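You operate a simulated robot arm through the tools that you are given. There is no shell and no other tool.

The job below is to be done with a simulated robot arm. You get a single attempt, and the scene is never put back.

Task
Outlet off, plug the jogger in, outlet on, then start and stop it.
Fine: one press each; never move the plug with the outlet on.

Only the result counts: the job must be done as asked and must still hold three seconds after the hand-in. Knocking over, shifting, dropping, spilling or breaking anything else fails it.

Robot
A 7-joint arm with a two-finger parallel gripper on a trunk, on a base that drives. Base frame: it is fixed to the floor where the robot stands at the start and does not move with it; the origin is under the middle of the robot, x ahead of it, y to its left, z up. Readings come in mm, rad, newtons and seconds.
With the tool pointing down near the work surface it reaches from about 160 to 720 mm from the robot's upright axis, wherever it stands. Its first joint turns from -2.897 to 2.897 rad. Places, roughly: jogger plug [-1750, 0, 1000]; jogger socket [-1900, -200, 900]; off button [-1400, -200, 800]; on button [-1300, -200, 800]; outlet switch [-2000, -200, 1000]. Payload 1.57 kg.
The tool frame sits at the grasp point between the pads (the TCP): z along the fingers, y along the line on which they close. The tips reach 30 mm beyond it. Largest opening 110 mm; finger width 24, thickness 12; the body of the gripper, 48 by 112 mm, starts 78 mm behind the TCP.
Orientation is that of the tool frame in the base frame, as [roll, pitch, yaw] about the fixed x, y, z axes, in that order (R = Rz(yaw) Ry(pitch) Rx(roll)). With the fingers straight down and closing along the base's y, the tool's x points along the base's -x, its y along +y and its z along -z.

Tools
- The arm moves only by the tool drive_tool. Its argument "moves" is one flat list of numbers, 6 for each row, row after row: the shift along the tool's x, y, z in mm, then the turn, a rotation vector about the tool's x, y, z in rad. In form: [x, y, z, wx, wy, wz, x, y, z, wx, wy, wz, ...]. A call has 1 to 20 rows; each row is the pose to reach, as a shift and turn from the pose commanded when the call began, along the tool's axes at that moment. "gripper" is the closure, from 0 (fully open) to 1 (shut), set as the call begins (left out, the last holds). Rows are played at 5 a second. More than 50 mm and 0.15 rad between two rows, or a gripper value outside its range, and nothing of the call is played. Where a pose cannot be reached the arm comes as near as it can. A force on the tool above 50 N (or 10 N above the force at the start of the call, whichever is more), or a blocked arm, ends the call early, and 0.2 s more pass. Each finger travels about 45 mm/s and halts on what it meets, pressing with about 33 N; the grip force reading is that of the motor and also rises with nothing between the fingers. The clock runs only during rows and for 0.2 s after the last one: add rows that repeat a pose to give the fingers time. It gives the time, the measured TCP pose, the force on the tool (base axes), the opening and the grip force at its end, in the units of the frame above (readings bear some noise), with the torque about the TCP (base axes, N m) and any sound that the robot's microphone picked up, and new pictures: "pictures" is both (left out), scene, wrist or none.
- Cameras (640 x 400 px; columns grow to the right, rows downward): "scene" is now at [31.1, 147.8, 1588.9]; the picture's right is [-0.23, -0.97, 0.00], its down [-0.52, 0.12, -0.85] and it looks along [0.82, -0.20, -0.53] (base axes); focal length 273 px, centre (320, 200). "wrist" rides on the gripper at [70, 16, -141] in the tool frame; the picture's right is [-0.23, 0.97, 0.00], its down [-0.86, -0.20, -0.48] and it looks along [-0.47, -0.11, 0.88] (tool axes); focal length 222 px, centre (320, 200). There is no depth. A picture from a camera that has moved, and an enlarged one, comes with that camera's place and axes in the base frame and with its lens. The place of the scene camera against the robot may be out by one fixed shift of up to 25 mm in any direction.
- lift_body(by): slides the trunk up (or, below 0, down) by that many mm; the arm and the scene camera ride with it, the base frame stays. It gives what a move gives, with no picture.
- base_move(legs): drives the robot by 1 to 6 legs, each [ahead, turn to the left] in mm and rad, along the robot's own axes; the way and the turn of a leg run together, so that a leg with both is an arc; at most 1500 mm and 3.142 rad a leg. The arm and the cameras ride along, it lands a little off, and it stops where it bumps. It gives what a move gives, and a new picture of the scene camera.
- pan_tilt(pan, tilt): turns the head with the scene camera to pan (to the left, within 2.705 rad either way) and tilt (down, from -0.506 to 1.204), counted from straight ahead of the robot. It gives what a move gives, and a new picture of the scene camera.
- inspect(camera, box): a new picture of the part [left, top, right, bottom] of that camera's present view, enlarged. No time passes.
- sign_off(): hands the job in; it is judged then, once.

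Nothing tells you exact positions but the pictures and the camera data. Unless the task says otherwise, let go and move clear before handing in.

The tools are called after ">>>" as name(argument=value, ...) on one line, values as JSON. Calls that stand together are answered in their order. drive_tool: Moves the arm, as the interface text tells. Its arguments: {"type":"object","properties":{"moves":{"type":"array"},"gripper":{"type":"number"},"pictures":{"type":"string","enum":["both","scene","wrist","none"]}},"required":["moves"]} The other tools are called the same way: lift_body (by) slides the trunk up or down; base_move (legs) drives the base; pan_tilt (pan, tilt) turns the head that bears the scene camera; inspect (camera, box) takes an enlarged picture of a part of a camera's view; sign_off () hands the job in.

At the start:

```text
clock: 0.0
position: [480.6, -44.8, 1181.6]
tcp_rot: [3.14, -0.003, 3.141]
ft_force: [0.0, -0.1, 0.6]
wrist_torque: [-0.02, -0.01, -0.01]
grip_width: 110.1
finger_force: 0.0
trunk travel left (down, up): [-488.0, 102.0]
robot x, y, heading: [0.6, 2.9, 0.003]
head pan, tilt: [-0.236, 0.559]
```

scene: 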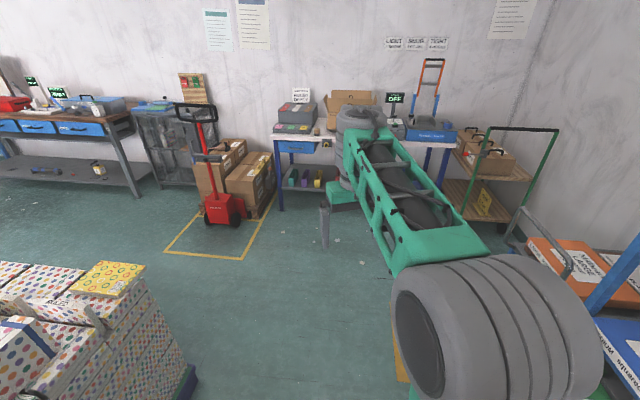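
wrist: 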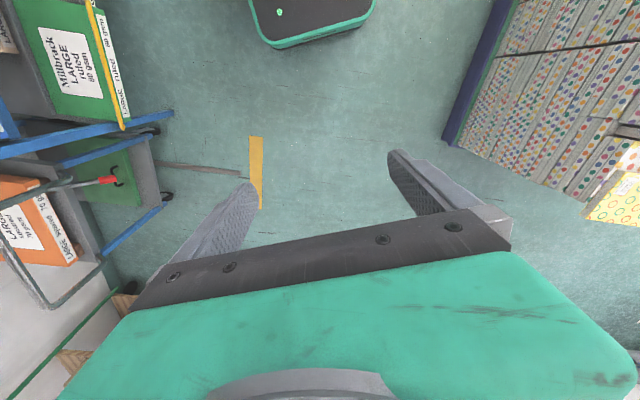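

I see a workshop ahead of the robot, but the listed places (jogger, plug, outlet) lie behind it at x about -1300 to -2000. I'll turn the head to look back there first.

>>> pan_tilt(pan=2.7, tilt=0.35)

>>> pan_tilt(pan=-2.7, tilt=0.35)

```text
clock: 2.6
position: [479.8, -44.5, 1182.4]
tcp_rot: [-3.141, 0.0, 3.14]
ft_force: [0.1, -0.3, -0.5]
wrist_torque: [0.01, 0.01, 0.02]
grip_width: 109.8
finger_force: 0.1
trunk travel left (down, up): [-488.0, 102.0]
robot x, y, heading: [-1.0, 4.8, -0.002]
head pan, tilt: [2.7, 0.351]
camera scene: at [-140.1, 208.5, 1608.0], right [0.43, 0.9, 0.0], down [0.31, -0.15, -0.94], along [-0.85, 0.4, -0.34], focal length 273 px, centre (320, 200)
```

scene: 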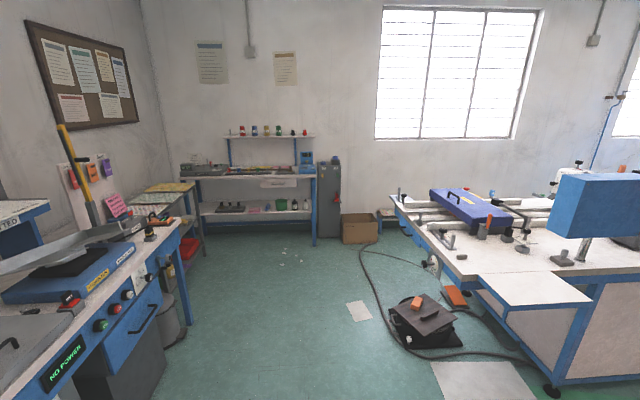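

```text
clock: 6.8
position: [479.8, -45.3, 1181.6]
tcp_rot: [-3.141, -0.001, -3.141]
ft_force: [0.7, 0.2, 0.3]
wrist_torque: [0.02, -0.01, -0.01]
grip_width: 110.0
finger_force: 0.1
trunk travel left (down, up): [-488.0, 102.0]
robot x, y, heading: [0.2, 1.0, -0.001]
head pan, tilt: [-2.7, 0.351]
camera scene: at [-140.1, 128.9, 1608.0], right [-0.43, 0.9, 0.0], down [0.31, 0.15, -0.94], along [-0.85, -0.4, -0.34], focal length 273 px, centre (320, 200)
```

scene: 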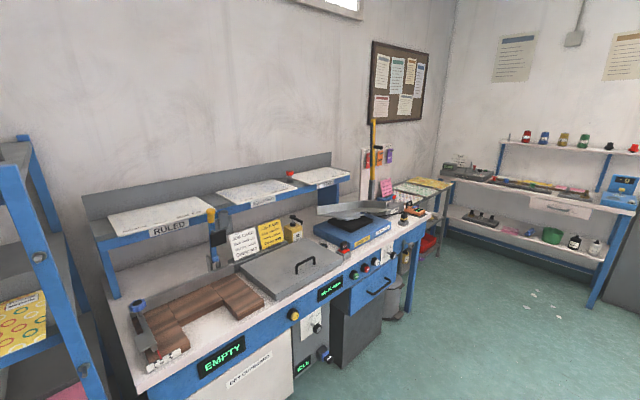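

A workbench stands behind-right of the robot, with a row of buttons, displays and sockets on its front. I'll enlarge that part.

>>> inspect(camera="scene", box=[270, 230, 430, 390])

>>> inspect(camera="scene", box=[300, 140, 460, 260])

>>> inspect(camera="scene", box=[120, 180, 340, 390])

```text
2.50 times, centred on (350, 310) of scene
camera zoom: at [-140.1, 128.9, 1608.0], right [-0.43, 0.9, 0.0], down [0.31, 0.15, -0.94], along [-0.85, -0.4, -0.34], focal length 683 px, centre (245, -75)
```

zoom: 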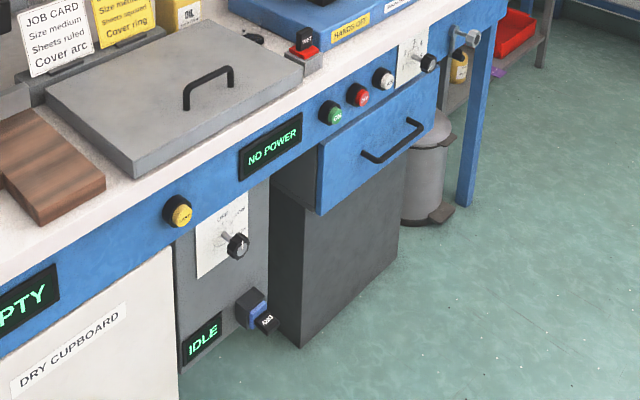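

```text
3.33 times, centred on (380, 200) of scene
camera zoom: at [-140.1, 128.9, 1608.0], right [-0.43, 0.9, 0.0], down [0.31, 0.15, -0.94], along [-0.85, -0.4, -0.34], focal length 910 px, centre (120, 200)
```

zoom: 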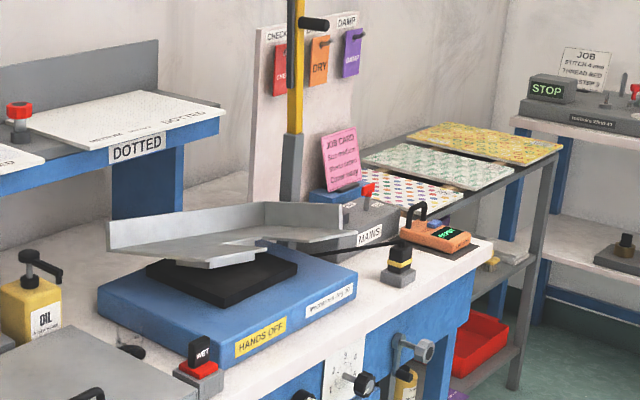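

```text
1.90 times, centred on (230, 285) of scene
camera zoom: at [-140.1, 128.9, 1608.0], right [-0.43, 0.9, 0.0], down [0.31, 0.15, -0.94], along [-0.85, -0.4, -0.34], focal length 520 px, centre (491, 38)
```

zoom: 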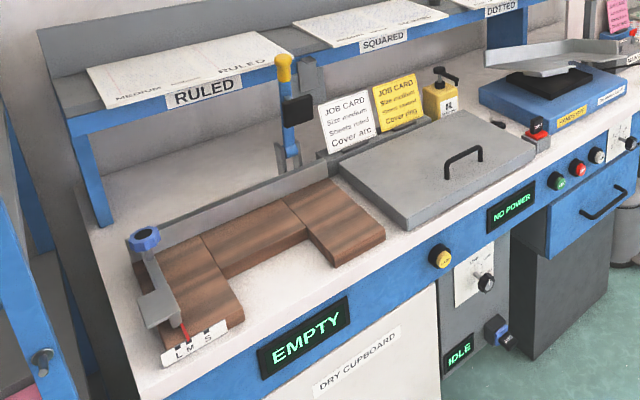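

The bench runs at an angle of about 20°, from roughly (-400,-530) to (-2060,80). The jogger with its green/red buttons is in the middle, the plug with a yellow band sits near the front edge, and the MAINS outlet box with a red rocker is at the far end. I'll drive parallel to the bench, then face it.

>>> base_move(legs=[[0, 2.784], [1430, 0], [0, 1.571]])

>>> pan_tilt(pan=0.0, tilt=0.65)

```text
clock: 24.4
position: [-1569.4, -6.9, 1181.4]
tcp_rot: [3.141, -0.001, 1.254]
ft_force: [0.4, -0.5, -0.9]
wrist_torque: [-0.02, -0.02, 0.02]
grip_width: 110.1
finger_force: 0.0
trunk travel left (down, up): [-488.0, 102.0]
robot x, y, heading: [-1372.5, 433.0, -1.884]
head pan, tilt: [-2.7, 0.351]
camera scene: at [-1216.3, 546.0, 1608.0], right [0.99, 0.12, 0.0], down [0.04, -0.34, -0.94], along [-0.12, 0.93, -0.34], focal length 273 px, centre (320, 200)
```

scene: 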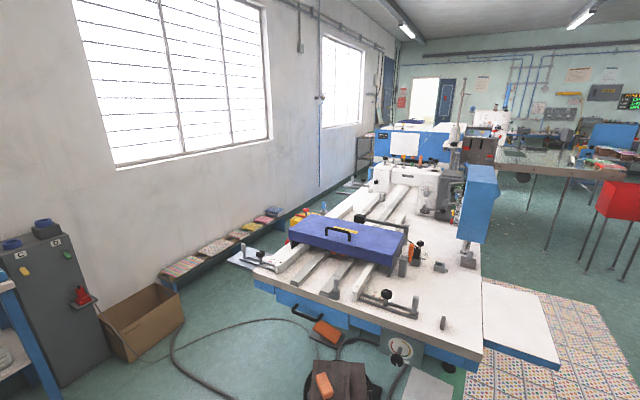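

```text
clock: 26.8
position: [-1569.4, -7.4, 1181.2]
tcp_rot: [-3.141, 0.0, 1.252]
ft_force: [0.3, 0.1, -0.4]
wrist_torque: [0.02, 0.01, 0.01]
grip_width: 109.8
finger_force: 0.1
trunk travel left (down, up): [-488.0, 102.0]
robot x, y, heading: [-1375.2, 431.5, -1.889]
head pan, tilt: [0.0, 0.649]
camera scene: at [-1232.0, 371.2, 1581.0], right [-0.95, 0.31, 0.0], down [0.19, 0.57, -0.8], along [-0.25, -0.76, -0.6], focal length 273 px, centre (320, 200)
```

scene: 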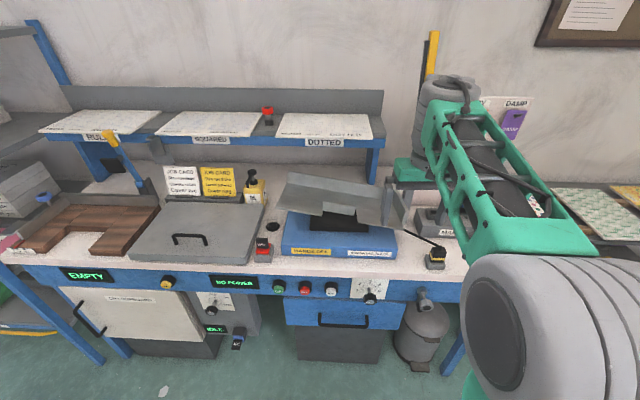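

I'm now facing the bench, with the jogger in front and its plug on the right near the front edge. I'll enlarge the button panel and the plug/outlet region, and check the wrist view.

>>> inspect(camera="scene", box=[240, 230, 400, 330])

>>> inspect(camera="scene", box=[380, 180, 500, 320])

>>> inspect(camera="wrist", box=[0, 0, 640, 400])

```text
4.00 times, centred on (320, 280) of scene
camera zoom: at [-1232.0, 371.2, 1581.0], right [-0.95, 0.31, 0.0], down [0.19, 0.57, -0.8], along [-0.25, -0.76, -0.6], focal length 1092 px, centre (320, -120)
```

zoom: 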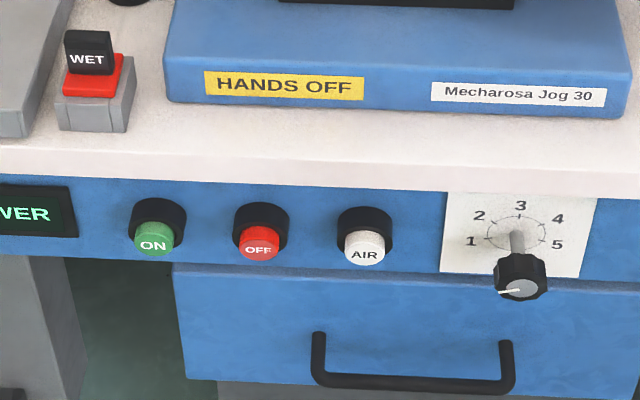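

```text
2.86 times, centred on (440, 250) of scene
camera zoom: at [-1232.0, 371.2, 1581.0], right [-0.95, 0.31, 0.0], down [0.19, 0.57, -0.8], along [-0.25, -0.76, -0.6], focal length 780 px, centre (-23, 57)
```

zoom: 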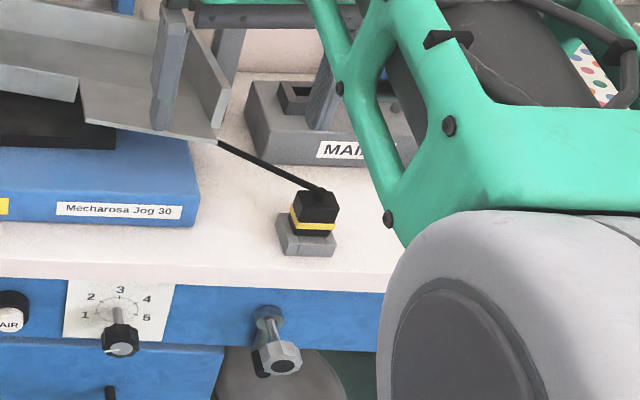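

```text
1.00 times, centred on (320, 200) of wrist (not enlarged: the box is as wide or as high as the picture)
camera zoom: at [-1531.6, 52.4, 1322.9], right [0.85, -0.52, 0.0], down [-0.46, -0.75, 0.48], along [-0.25, -0.41, -0.88], focal length 222 px, centre (320, 200)
```

zoom: 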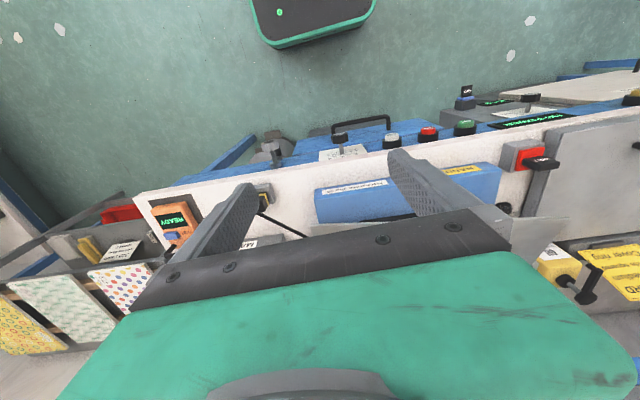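

The plug with the yellow band is parked in a grey rest near the edge, and the arm is hiding the MAINS box with the socket and red switch. I'll shift the base to the right along the bench so the outlet and plug are in view and reach.

>>> base_move(legs=[[0, -1.616], [340, 0], [0, 1.571]])

>>> pan_tilt(pan=0.1, tilt=0.75)

```text
clock: 36.7
position: [-1917.8, 127.4, 1182.9]
tcp_rot: [-3.141, -0.001, 1.183]
ft_force: [-0.9, -0.6, 0.7]
wrist_torque: [-0.03, 0.02, 0.0]
grip_width: 109.9
finger_force: 0.1
trunk travel left (down, up): [-488.0, 102.0]
robot x, y, heading: [-1692.9, 552.4, -1.958]
head pan, tilt: [0.0, 0.649]
camera scene: at [-1556.8, 481.9, 1580.9], right [-0.93, 0.38, 0.0], down [0.23, 0.56, -0.8], along [-0.3, -0.74, -0.6], focal length 273 px, centre (320, 200)
```

scene: 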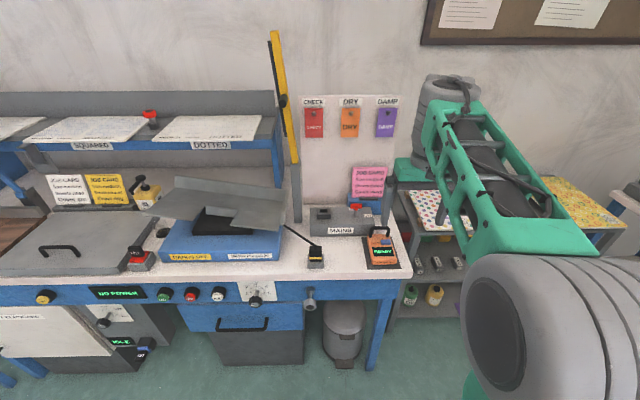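

```text
clock: 37.4
position: [-1919.0, 127.1, 1180.8]
tcp_rot: [-3.142, 0.0, 1.184]
ft_force: [0.1, -0.7, -0.4]
wrist_torque: [0.03, 0.0, 0.02]
grip_width: 110.2
finger_force: 0.1
trunk travel left (down, up): [-488.0, 102.0]
robot x, y, heading: [-1691.3, 555.6, -1.961]
head pan, tilt: [0.099, 0.75]
camera scene: at [-1547.7, 482.9, 1572.4], right [-0.96, 0.28, 0.0], down [0.19, 0.65, -0.73], along [-0.21, -0.7, -0.68], focal length 273 px, centre (320, 200)
```

scene: 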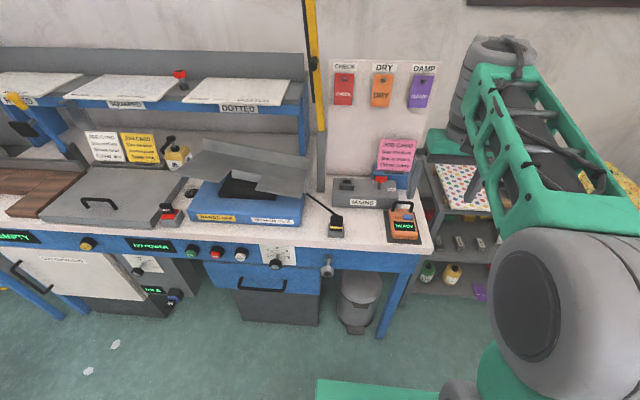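

>>> inspect(camera="scene", box=[300, 160, 440, 250])

>>> inspect(camera="wrist", box=[140, 120, 400, 280])

>>> inspect(camera="scene", box=[335, 170, 405, 214])

```text
4.44 times, centred on (370, 205) of scene
camera zoom: at [-1547.7, 482.9, 1572.4], right [-0.96, 0.28, 0.0], down [0.19, 0.65, -0.73], along [-0.21, -0.7, -0.68], focal length 1214 px, centre (98, 178)
```

zoom: 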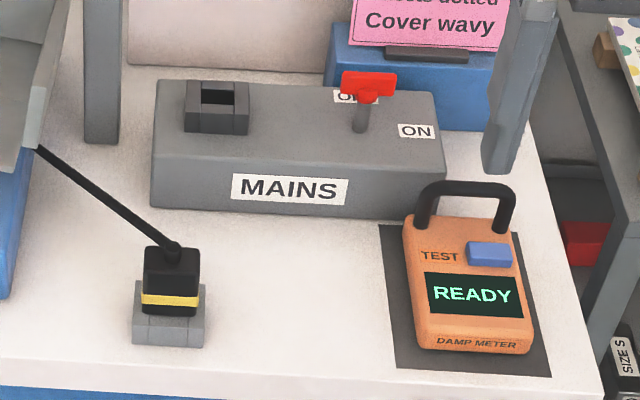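

```text
2.46 times, centred on (270, 200) of wrist
camera zoom: at [-1877.1, 184.7, 1322.9], right [0.82, -0.58, 0.0], down [-0.51, -0.72, 0.48], along [-0.28, -0.39, -0.88], focal length 547 px, centre (443, 200)
```

zoom: 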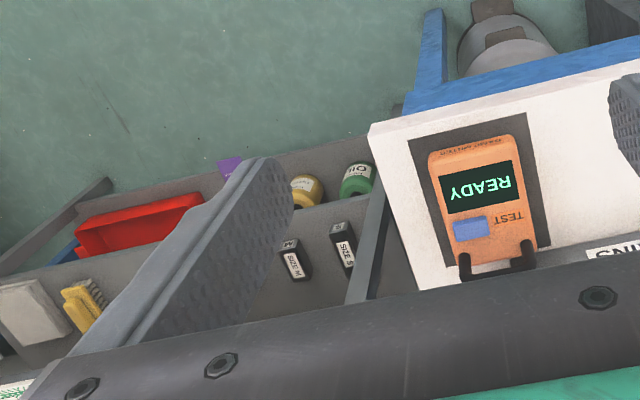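

```text
9.09 times, centred on (370, 192) of scene
camera zoom: at [-1547.7, 482.9, 1572.4], right [-0.96, 0.28, 0.0], down [0.19, 0.65, -0.73], along [-0.21, -0.7, -0.68], focal length 2482 px, centre (-134, 273)
```

zoom: 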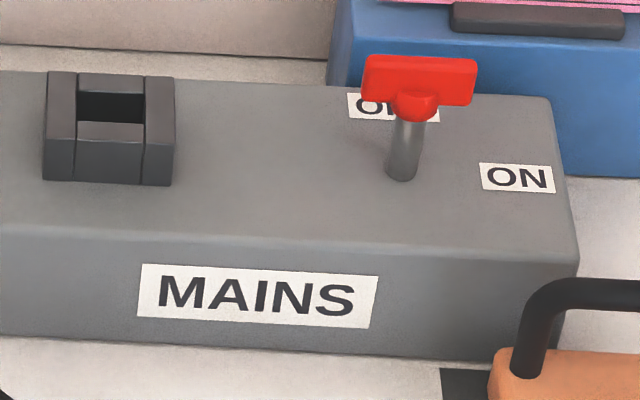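

The MAINS box has a socket on top and a red T-handle on a post at roughly (-1960,-165,987). An ON label is to its right and an OFF label behind it, so it looks like a rotary switch. The plug is at about (-1766,-62,930). I'll drive forward 150 mm to come within reach.

>>> base_move(legs=[[150, 0.02]])

>>> pan_tilt(pan=-0.05, tilt=0.85)

>>> inspect(camera="wrist", box=[0, 0, 640, 400])

```text
clock: 38.7
position: [-1964.6, -20.0, 1181.5]
tcp_rot: [3.141, 0.0, 1.207]
ft_force: [-0.3, 0.0, 0.6]
wrist_torque: [0.02, 0.0, 0.0]
grip_width: 110.0
finger_force: 0.0
trunk travel left (down, up): [-488.0, 102.0]
robot x, y, heading: [-1750.5, 413.2, -1.937]
head pan, tilt: [0.099, 0.75]
camera scene: at [-1601.7, 344.5, 1572.3], right [-0.97, 0.26, 0.0], down [0.18, 0.66, -0.73], along [-0.19, -0.71, -0.68], focal length 273 px, centre (320, 200)
```

scene: 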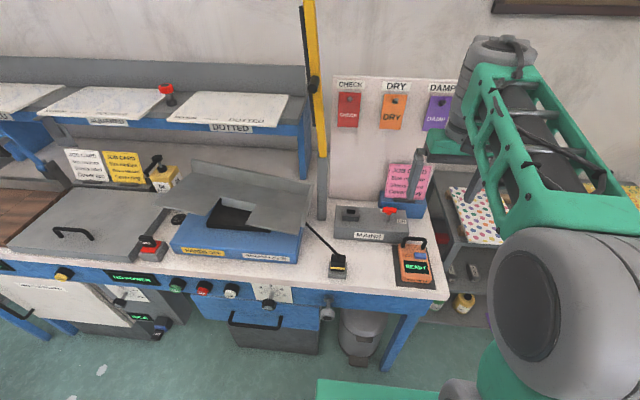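

```text
clock: 39.4
position: [-1965.0, -17.8, 1181.5]
tcp_rot: [-3.141, 0.001, 1.207]
ft_force: [0.3, -0.7, 0.1]
wrist_torque: [0.0, 0.06, 0.01]
grip_width: 110.0
finger_force: 0.1
trunk travel left (down, up): [-488.0, 102.0]
robot x, y, heading: [-1750.0, 413.9, -1.934]
head pan, tilt: [-0.051, 0.85]
camera scene: at [-1611.3, 353.4, 1564.4], right [-0.92, 0.4, 0.0], down [0.3, 0.69, -0.66], along [-0.27, -0.6, -0.75], focal length 273 px, centre (320, 200)
```

scene: 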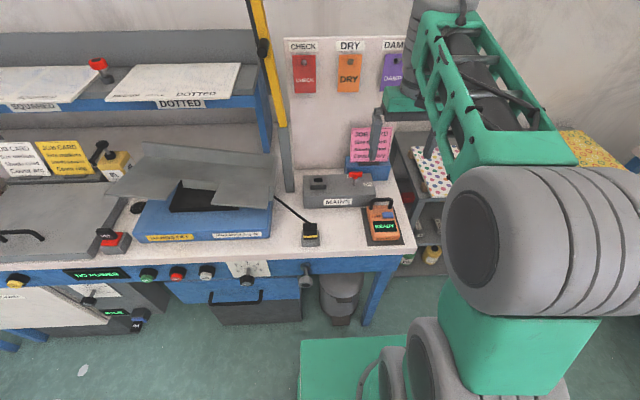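

```text
1.00 times, centred on (320, 200) of wrist (not enlarged: the box is as wide or as high as the picture)
camera zoom: at [-1924.2, 39.2, 1322.7], right [0.83, -0.56, 0.0], down [-0.49, -0.73, 0.48], along [-0.27, -0.4, -0.88], focal length 222 px, centre (320, 200)
```

zoom: 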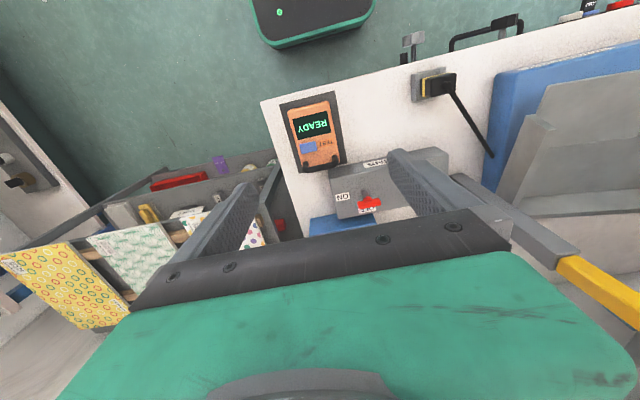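

The drive landed well, and the wrist view confirms the red handle at about (-1962,-166,987). I'll enlarge it to read the handle's direction.

>>> inspect(camera="wrist", box=[310, 140, 400, 220])

>>> inspect(camera="scene", box=[290, 160, 390, 215])

>>> inspect(camera="wrist", box=[390, 50, 510, 170])

>>> inspect(camera="scene", box=[265, 190, 365, 255])

```text
5.00 times, centred on (355, 180) of wrist
camera zoom: at [-1924.2, 39.2, 1322.7], right [0.83, -0.56, 0.0], down [-0.49, -0.73, 0.48], along [-0.27, -0.4, -0.88], focal length 1111 px, centre (145, 300)
```

zoom: 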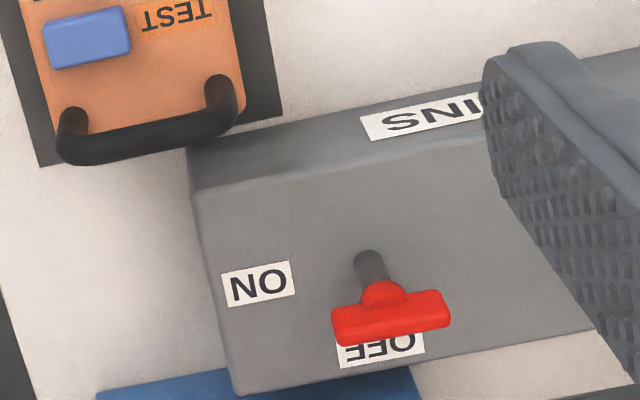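

```text
6.40 times, centred on (340, 188) of scene
camera zoom: at [-1611.3, 353.4, 1564.4], right [-0.92, 0.4, 0.0], down [0.3, 0.69, -0.66], along [-0.27, -0.6, -0.75], focal length 1748 px, centre (192, 280)
```

zoom: 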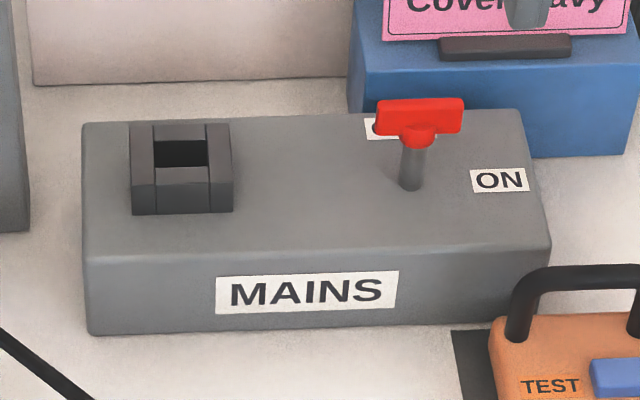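

```text
3.33 times, centred on (450, 110) of wrist
camera zoom: at [-1924.2, 39.2, 1322.7], right [0.83, -0.56, 0.0], down [-0.49, -0.73, 0.48], along [-0.27, -0.4, -0.88], focal length 740 px, centre (-113, 500)
```

zoom: 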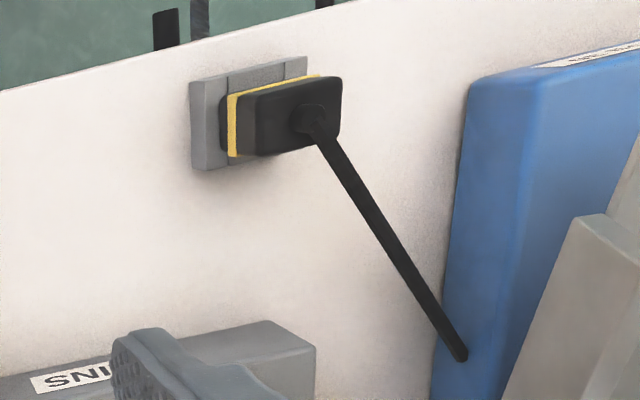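

```text
6.15 times, centred on (315, 222) of scene
camera zoom: at [-1611.3, 353.4, 1564.4], right [-0.92, 0.4, 0.0], down [0.3, 0.69, -0.66], along [-0.27, -0.6, -0.75], focal length 1680 px, centre (351, 62)
```

zoom: 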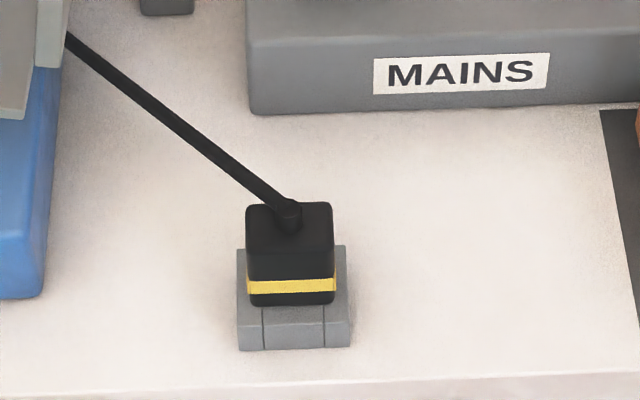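

The handle is a vertical rotary post at about (-1957,-153), bar at z≈990, with the bar lying left-right towards ON, so the outlet is on. I'll hover over it with the tool turned 90° so the fingers close across the bar, and check from above.

>>> drive_tool(moves=[-11, 5, 4, 0, 0, 0.1428, -22, 10, 8, 0, 0, 0.2856, -33, 15, 12, 0, 0, 0.4284, -44, 20, 16, 0, 0, 0.5712, -55, 25, 20, 0, 0, 0.714, -66, 30, 24, 0, 0, 0.8568, -77, 35, 28, 0, 0, 0.9996, -88, 40, 32, 0, 0, 1.1424, -99, 45, 36, 0, 0, 1.2852, -110, 50, 40, 0, 0, 1.428, -123, 55, 46, 0, 0, 1.5708, -123, 55, 46, 0, 0, 1.5708], gripper=0.45)

```text
clock: 42.0
position: [-1956.1, -153.1, 1134.0]
tcp_rot: [-3.139, -0.001, -0.365]
ft_force: [-0.6, -0.4, -0.7]
wrist_torque: [0.01, -0.01, 0.0]
grip_width: 60.7
finger_force: 0.1
trunk travel left (down, up): [-488.0, 102.0]
robot x, y, heading: [-1751.7, 412.2, -1.935]
head pan, tilt: [-0.051, 0.85]
camera scene: at [-1611.4, 353.3, 1564.3], right [-0.92, 0.4, 0.0], down [0.3, 0.69, -0.66], along [-0.27, -0.6, -0.75], focal length 273 px, centre (320, 200)
camera wrist: at [-1897.5, -195.5, 1276.1], right [-0.56, -0.83, 0.0], down [-0.73, 0.49, 0.48], along [-0.4, 0.27, -0.88], focal length 222 px, centre (320, 200)
```

scene: 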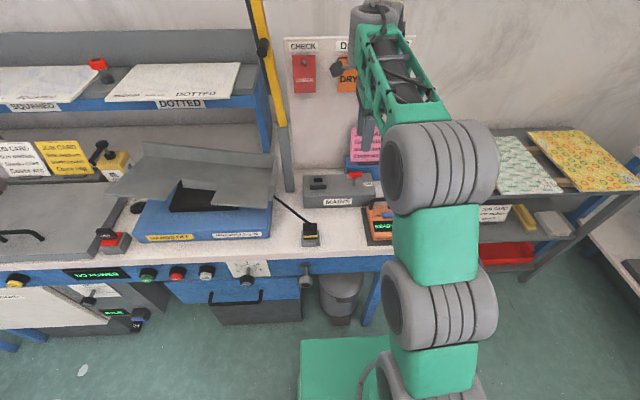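
wrist: 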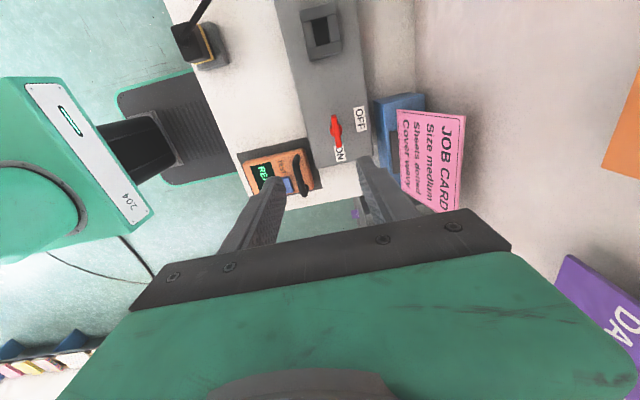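

I'm hovering with the tool turned, and the handle appears slightly off from the expected pixel. I'll enlarge to refine its position.

>>> inspect(camera="wrist", box=[280, 90, 400, 180])

>>> inspect(camera="wrist", box=[160, 0, 360, 130])

>>> inspect(camera="scene", box=[290, 150, 410, 225])

```text
4.44 times, centred on (340, 135) of wrist
camera zoom: at [-1897.5, -195.5, 1276.1], right [-0.56, -0.83, 0.0], down [-0.73, 0.49, 0.48], along [-0.4, 0.27, -0.88], focal length 987 px, centre (231, 489)
```

zoom: 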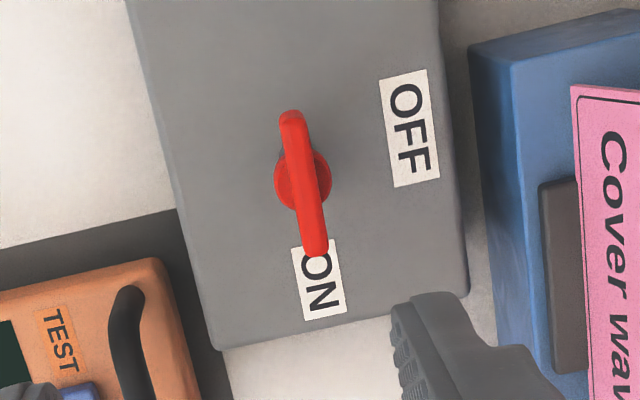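

```text
3.08 times, centred on (260, 65) of wrist
camera zoom: at [-1897.5, -195.5, 1276.1], right [-0.56, -0.83, 0.0], down [-0.73, 0.49, 0.48], along [-0.4, 0.27, -0.88], focal length 684 px, centre (505, 615)
```

zoom: 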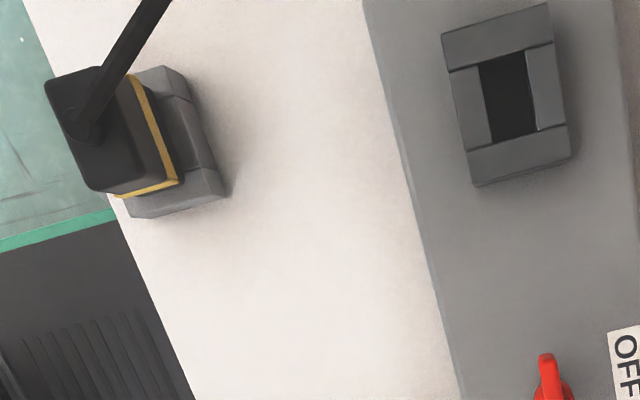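

```text
5.33 times, centred on (350, 188) of scene
camera zoom: at [-1611.4, 353.3, 1564.3], right [-0.92, 0.4, 0.0], down [0.3, 0.69, -0.66], along [-0.27, -0.6, -0.75], focal length 1456 px, centre (160, 267)
```

zoom: 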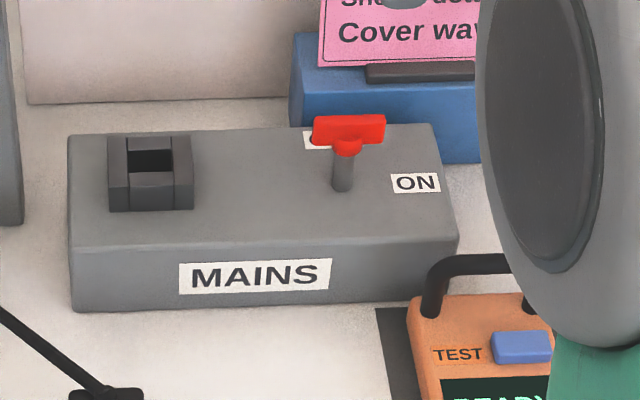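

The two wrist views triangulate the bar's centre to about (-1962,-180,965), with the box top at about z 920. The scene camera is offset by roughly (16,9) mm. I'll go down so the tips just reach the underside of the bar, keeping above the hub.

>>> drive_tool(moves=[4, 27.4, 30, 0, 0, 0, 4, 27.4, 65, 0, 0, 0, 4, 27.4, 90, 0, 0, 0, 4, 27.4, 110, 0, 0, 0, 4, 27.4, 110, 0, 0, 0], gripper=0.6)

>>> inspect(camera="wrist", box=[260, 90, 400, 210])

>>> inspect(camera="scene", box=[300, 120, 420, 220])

```text
clock: 43.2
position: [-1962.9, -179.8, 1025.2]
tcp_rot: [3.14, 0.0, -0.364]
ft_force: [0.1, 0.7, -0.2]
wrist_torque: [0.0, 0.02, 0.0]
grip_width: 44.0
finger_force: 0.0
trunk travel left (down, up): [-488.0, 102.0]
robot x, y, heading: [-1749.9, 412.1, -1.935]
head pan, tilt: [-0.051, 0.85]
camera scene: at [-1611.4, 353.3, 1564.3], right [-0.92, 0.4, 0.0], down [0.3, 0.69, -0.66], along [-0.27, -0.6, -0.75], focal length 273 px, centre (320, 200)
camera wrist: at [-1902.7, -221.3, 1166.6], right [-0.56, -0.83, 0.0], down [-0.73, 0.49, 0.48], along [-0.4, 0.27, -0.88], focal length 222 px, centre (320, 200)
```

scene: 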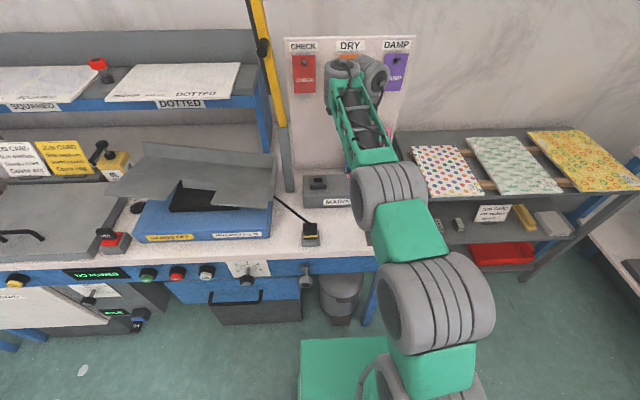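
wrist: 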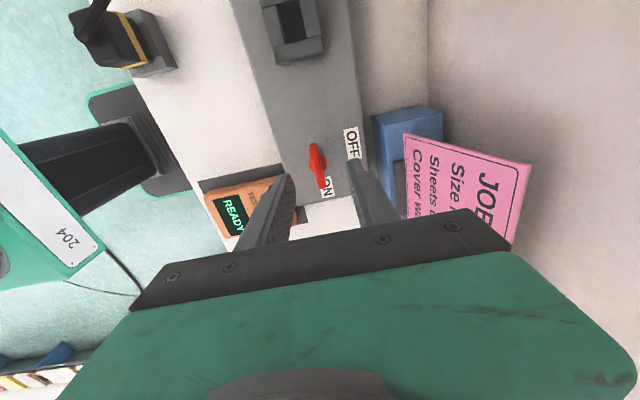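

```text
3.33 times, centred on (330, 150) of wrist
camera zoom: at [-1902.7, -221.3, 1166.6], right [-0.56, -0.83, 0.0], down [-0.73, 0.49, 0.48], along [-0.4, 0.27, -0.88], focal length 740 px, centre (287, 367)
```

zoom: 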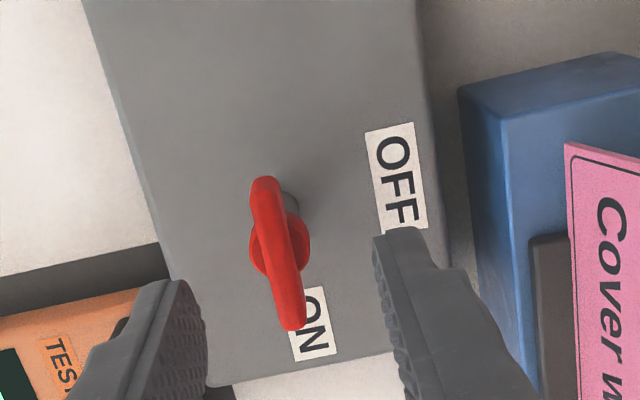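

```text
4.00 times, centred on (360, 170) of scene
camera zoom: at [-1611.4, 353.3, 1564.3], right [-0.92, 0.4, 0.0], down [0.3, 0.69, -0.66], along [-0.27, -0.6, -0.75], focal length 1092 px, centre (160, 320)
```

zoom: 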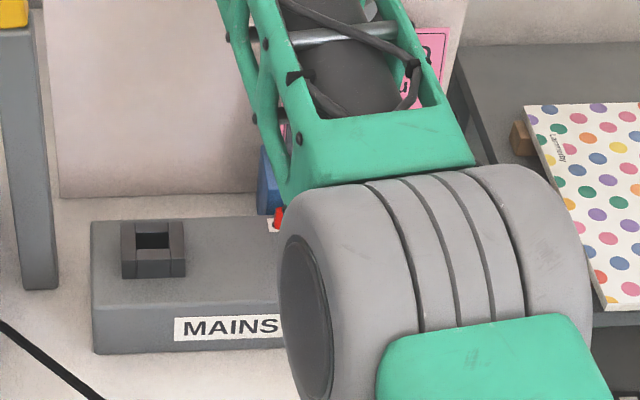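

The new view agrees: bar at (-1962,-179,964), centred between the fingers and lined up. I'll lower to TCP z≈988 and close on it.

>>> drive_tool(moves=[0, 0, 20, 0, 0, 0, 0, 0, 37, 0, 0, 0, 0, 0, 37, 0, 0, 0])

>>> inspect(camera="wrist", box=[260, 90, 400, 210])

```text
clock: 44.0
position: [-1962.5, -179.8, 989.1]
tcp_rot: [3.141, 0.0, -0.363]
ft_force: [0.0, -1.0, -0.2]
wrist_torque: [0.0, 0.03, 0.02]
grip_width: 44.0
finger_force: 0.0
trunk travel left (down, up): [-488.0, 102.0]
robot x, y, heading: [-1748.0, 412.7, -1.939]
head pan, tilt: [-0.051, 0.85]
camera scene: at [-1611.3, 353.4, 1564.3], right [-0.92, 0.4, 0.0], down [0.3, 0.69, -0.66], along [-0.27, -0.6, -0.75], focal length 273 px, centre (320, 200)
camera wrist: at [-1902.5, -222.0, 1129.9], right [-0.56, -0.83, 0.0], down [-0.73, 0.49, 0.48], along [-0.4, 0.27, -0.88], focal length 222 px, centre (320, 200)
```

scene: 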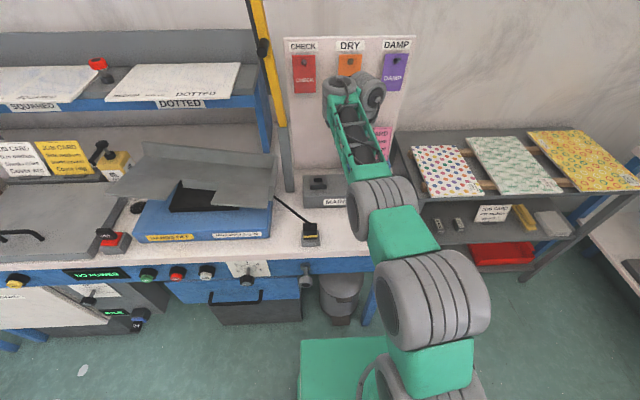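
wrist: 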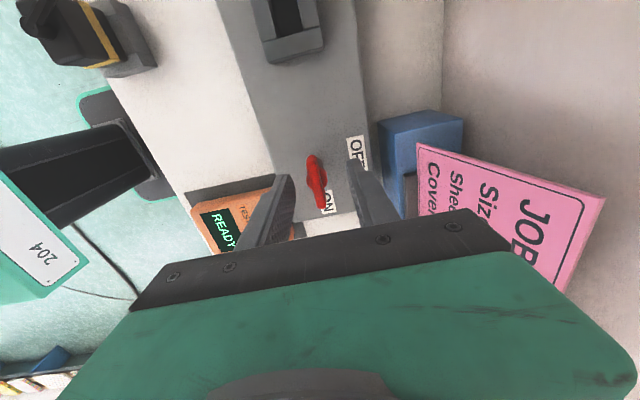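

```text
3.33 times, centred on (330, 150) of wrist
camera zoom: at [-1902.5, -222.0, 1129.9], right [-0.56, -0.83, 0.0], down [-0.73, 0.49, 0.48], along [-0.4, 0.27, -0.88], focal length 740 px, centre (287, 367)
```

zoom: 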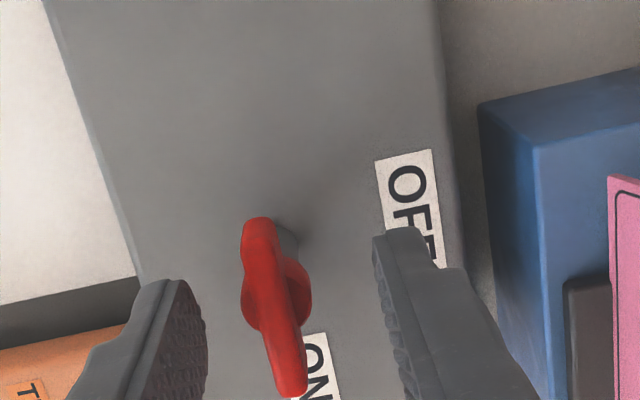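

The bar sits between the fingers, within 2 mm of centre. I'll close on it.

>>> drive_tool(moves=[0, -1.5, 0, 0, 0, 0, 0, -1.5, 0, 0, 0, 0, 0, -1.5, 0, 0, 0, 0, 0, -1.5, 0, 0, 0, 0], gripper=1.0, pictures="wrist")

>>> inspect(camera="wrist", box=[260, 90, 400, 210])

```text
clock: 45.0
position: [-1962.1, -177.4, 988.8]
tcp_rot: [-3.139, 0.002, -0.363]
ft_force: [2.9, 10.9, -2.9]
wrist_torque: [0.15, -0.23, -0.05]
grip_width: 17.7
finger_force: 32.6
trunk travel left (down, up): [-488.0, 102.0]
robot x, y, heading: [-1750.4, 411.5, -1.937]
head pan, tilt: [-0.051, 0.85]
camera wrist: at [-1901.9, -219.3, 1129.5], right [-0.56, -0.83, 0.0], down [-0.73, 0.49, 0.48], along [-0.4, 0.27, -0.88], focal length 222 px, centre (320, 200)
```

wrist: 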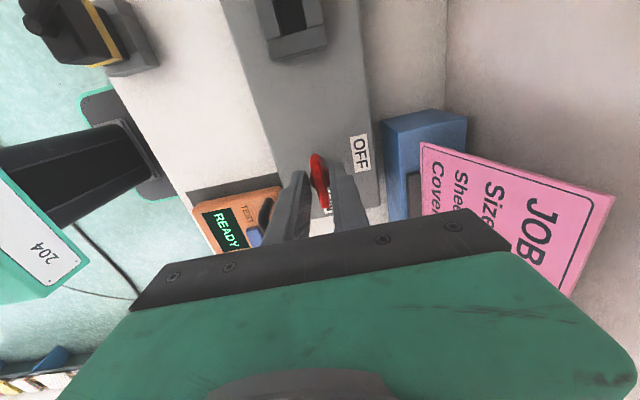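

```text
3.33 times, centred on (330, 150) of wrist
camera zoom: at [-1901.9, -219.3, 1129.5], right [-0.56, -0.83, 0.0], down [-0.73, 0.49, 0.48], along [-0.4, 0.27, -0.88], focal length 740 px, centre (287, 367)
```

zoom: 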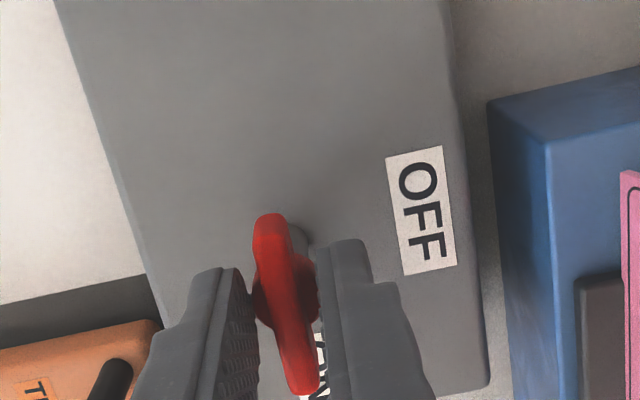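

The grip came to rest at 17.7 mm, so the fingers have the round hub and not the bar. I'll open slightly, rise a few mm and close again on the bar itself.

>>> drive_tool(moves=[0, -1, 0, 0, 0, 0, 0, -1, 0, 0, 0, 0, 0, -1.5, -5, 0, 0, 0, 0, -1.5, -5, 0, 0, 0], gripper=0.7, pictures="none")

>>> drive_tool(moves=[0, 0, 0, 0, 0, 0, 0, 0, 0, 0, 0, 0, 0, 0, 0, 0, 0, 0], gripper=1.0, pictures="wrist")

>>> inspect(camera="wrist", box=[260, 90, 400, 210])

```text
clock: 46.0
position: [-1960.4, -176.7, 994.4]
tcp_rot: [3.14, -0.001, -0.363]
ft_force: [1.2, 0.4, -0.2]
wrist_torque: [0.01, -0.01, 0.03]
grip_width: 33.0
finger_force: 0.1
trunk travel left (down, up): [-488.0, 102.0]
robot x, y, heading: [-1750.6, 413.9, -1.935]
head pan, tilt: [-0.051, 0.85]
```

```text
clock: 46.8
position: [-1961.2, -177.1, 993.9]
tcp_rot: [3.142, 0.001, -0.364]
ft_force: [-1.7, -5.2, 0.6]
wrist_torque: [-0.06, 0.13, -0.02]
grip_width: 7.8
finger_force: 26.8
trunk travel left (down, up): [-488.0, 102.0]
robot x, y, heading: [-1748.6, 412.5, -1.934]
head pan, tilt: [-0.051, 0.85]
camera wrist: at [-1901.6, -219.1, 1135.0], right [-0.56, -0.83, 0.0], down [-0.73, 0.49, 0.48], along [-0.4, 0.27, -0.88], focal length 222 px, centre (320, 200)
```

wrist: 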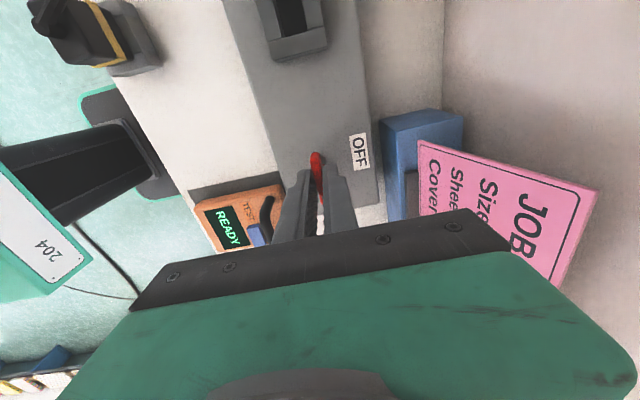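

```text
3.33 times, centred on (330, 150) of wrist
camera zoom: at [-1901.6, -219.1, 1135.0], right [-0.56, -0.83, 0.0], down [-0.73, 0.49, 0.48], along [-0.4, 0.27, -0.88], focal length 740 px, centre (287, 367)
```

zoom: 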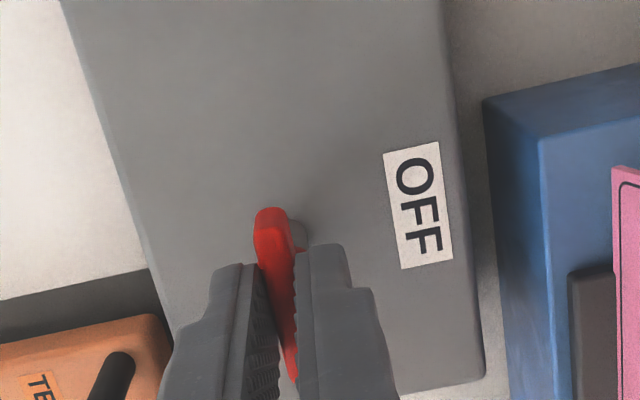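

The grip is now on the bar itself (7.8 mm wide). I'll turn it 90° counter-clockwise seen from above, from ON towards OFF.

>>> drive_tool(moves=[0, 0, 0, 0, 0, -0.1428, 0, 0, 0, 0, 0, -0.2856, 0, 0, 0, 0, 0, -0.4284, 0, 0, 0, 0, 0, -0.5712, 0, 0, 0, 0, 0, -0.714, 0, 0, 0, 0, 0, -0.8568, 0, 0, 0, 0, 0, -0.9996, 0, 0, 0, 0, 0, -1.1424, 0, 0, 0, 0, 0, -1.2852, 0, 0, 0, 0, 0, -1.428, 0, 0, 0, 0, 0, -1.5708, 0, 0, 0, 0, 0, -1.5708])

>>> inspect(camera="wrist", box=[240, 90, 420, 210])

```text
clock: 49.4
position: [-1962.0, -176.6, 993.7]
tcp_rot: [-3.14, 0.0, 1.209]
ft_force: [1.5, 11.5, 1.4]
wrist_torque: [0.77, 0.0, -0.63]
grip_width: 7.8
finger_force: 26.7
trunk travel left (down, up): [-488.0, 102.0]
robot x, y, heading: [-1748.7, 414.1, -1.934]
head pan, tilt: [-0.051, 0.85]
camera scene: at [-1611.2, 354.9, 1564.4], right [-0.92, 0.4, 0.0], down [0.3, 0.69, -0.66], along [-0.27, -0.6, -0.75], focal length 273 px, centre (320, 200)
camera wrist: at [-1921.8, -118.5, 1135.0], right [0.83, -0.56, 0.0], down [-0.49, -0.73, 0.48], along [-0.27, -0.4, -0.88], focal length 222 px, centre (320, 200)
```

scene: 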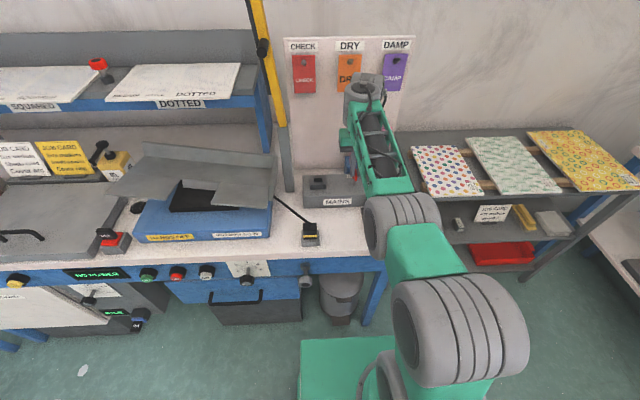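
wrist: 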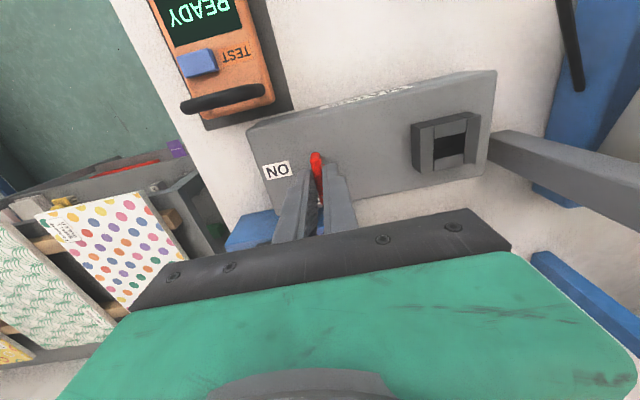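

```text
3.33 times, centred on (330, 150) of wrist
camera zoom: at [-1921.8, -118.5, 1135.0], right [0.83, -0.56, 0.0], down [-0.49, -0.73, 0.48], along [-0.27, -0.4, -0.88], focal length 740 px, centre (287, 367)
```

zoom: 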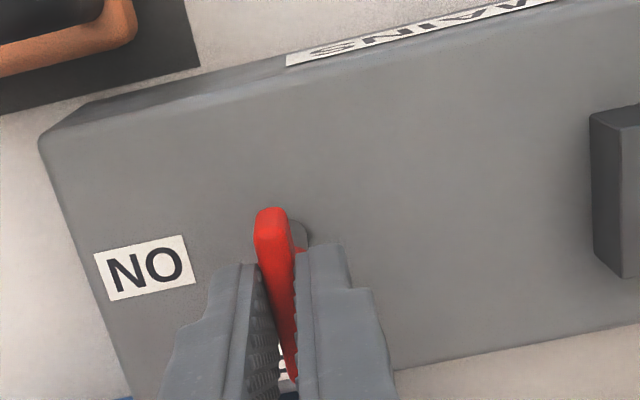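

The handle has turned with the fingers to point at OFF. I'll release and rise, then check that it stays there.

>>> drive_tool(moves=[0, 0, 0, 0, 0, 0, 0, 0, 0, 0, 0, 0, 0, 0, -20, 0, 0, 0, 0, 0, -60, 0, 0, 0, 0, 0, -100, 0, 0, 0, 0, 0, -100, 0, 0, 0], gripper=0.65)

>>> inspect(camera="wrist", box=[240, 60, 480, 210])

>>> inspect(camera="scene", box=[260, 140, 400, 260])

```text
clock: 50.8
position: [-1961.5, -176.5, 1092.0]
tcp_rot: [3.141, -0.001, 1.207]
ft_force: [0.1, -0.5, 1.1]
wrist_torque: [0.02, -0.01, -0.03]
grip_width: 38.7
finger_force: 0.1
trunk travel left (down, up): [-488.0, 102.0]
robot x, y, heading: [-1749.4, 409.5, -1.937]
head pan, tilt: [-0.051, 0.85]
camera scene: at [-1611.3, 353.6, 1564.3], right [-0.92, 0.4, 0.0], down [0.3, 0.69, -0.66], along [-0.27, -0.6, -0.75], focal length 273 px, centre (320, 200)
camera wrist: at [-1920.4, -119.6, 1233.4], right [0.83, -0.56, 0.0], down [-0.49, -0.73, 0.48], along [-0.27, -0.4, -0.88], focal length 222 px, centre (320, 200)
```

scene: 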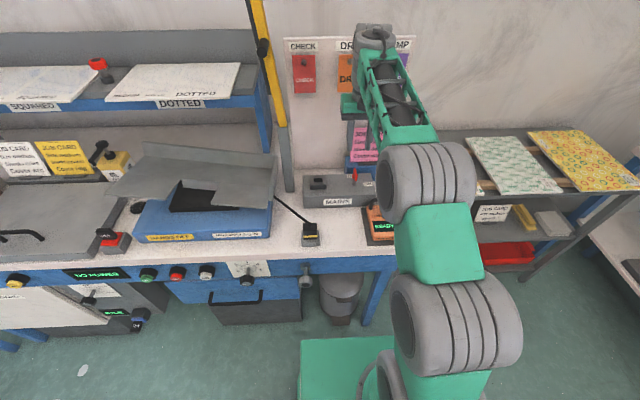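
wrist: 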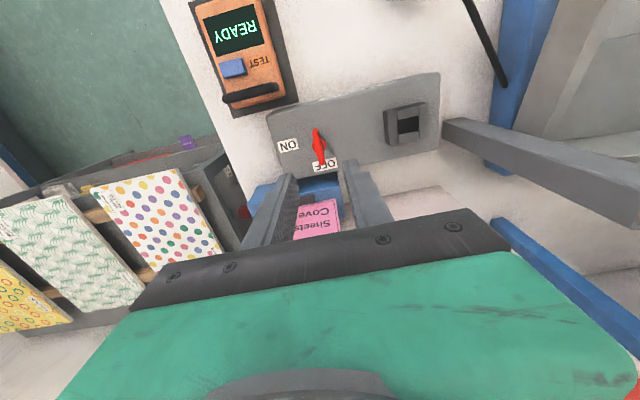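

```text
2.67 times, centred on (360, 135) of wrist
camera zoom: at [-1920.4, -119.6, 1233.4], right [0.83, -0.56, 0.0], down [-0.49, -0.73, 0.48], along [-0.27, -0.4, -0.88], focal length 592 px, centre (213, 373)
```

zoom: 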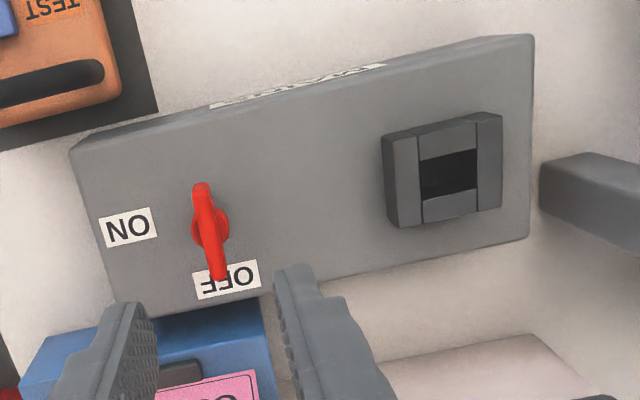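

```text
3.33 times, centred on (330, 200) of scene
camera zoom: at [-1611.3, 353.6, 1564.3], right [-0.92, 0.4, 0.0], down [0.3, 0.69, -0.66], along [-0.27, -0.6, -0.75], focal length 910 px, centre (287, 200)
```

zoom: 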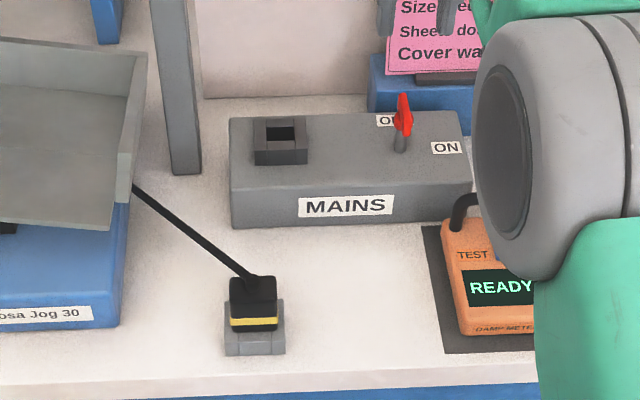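

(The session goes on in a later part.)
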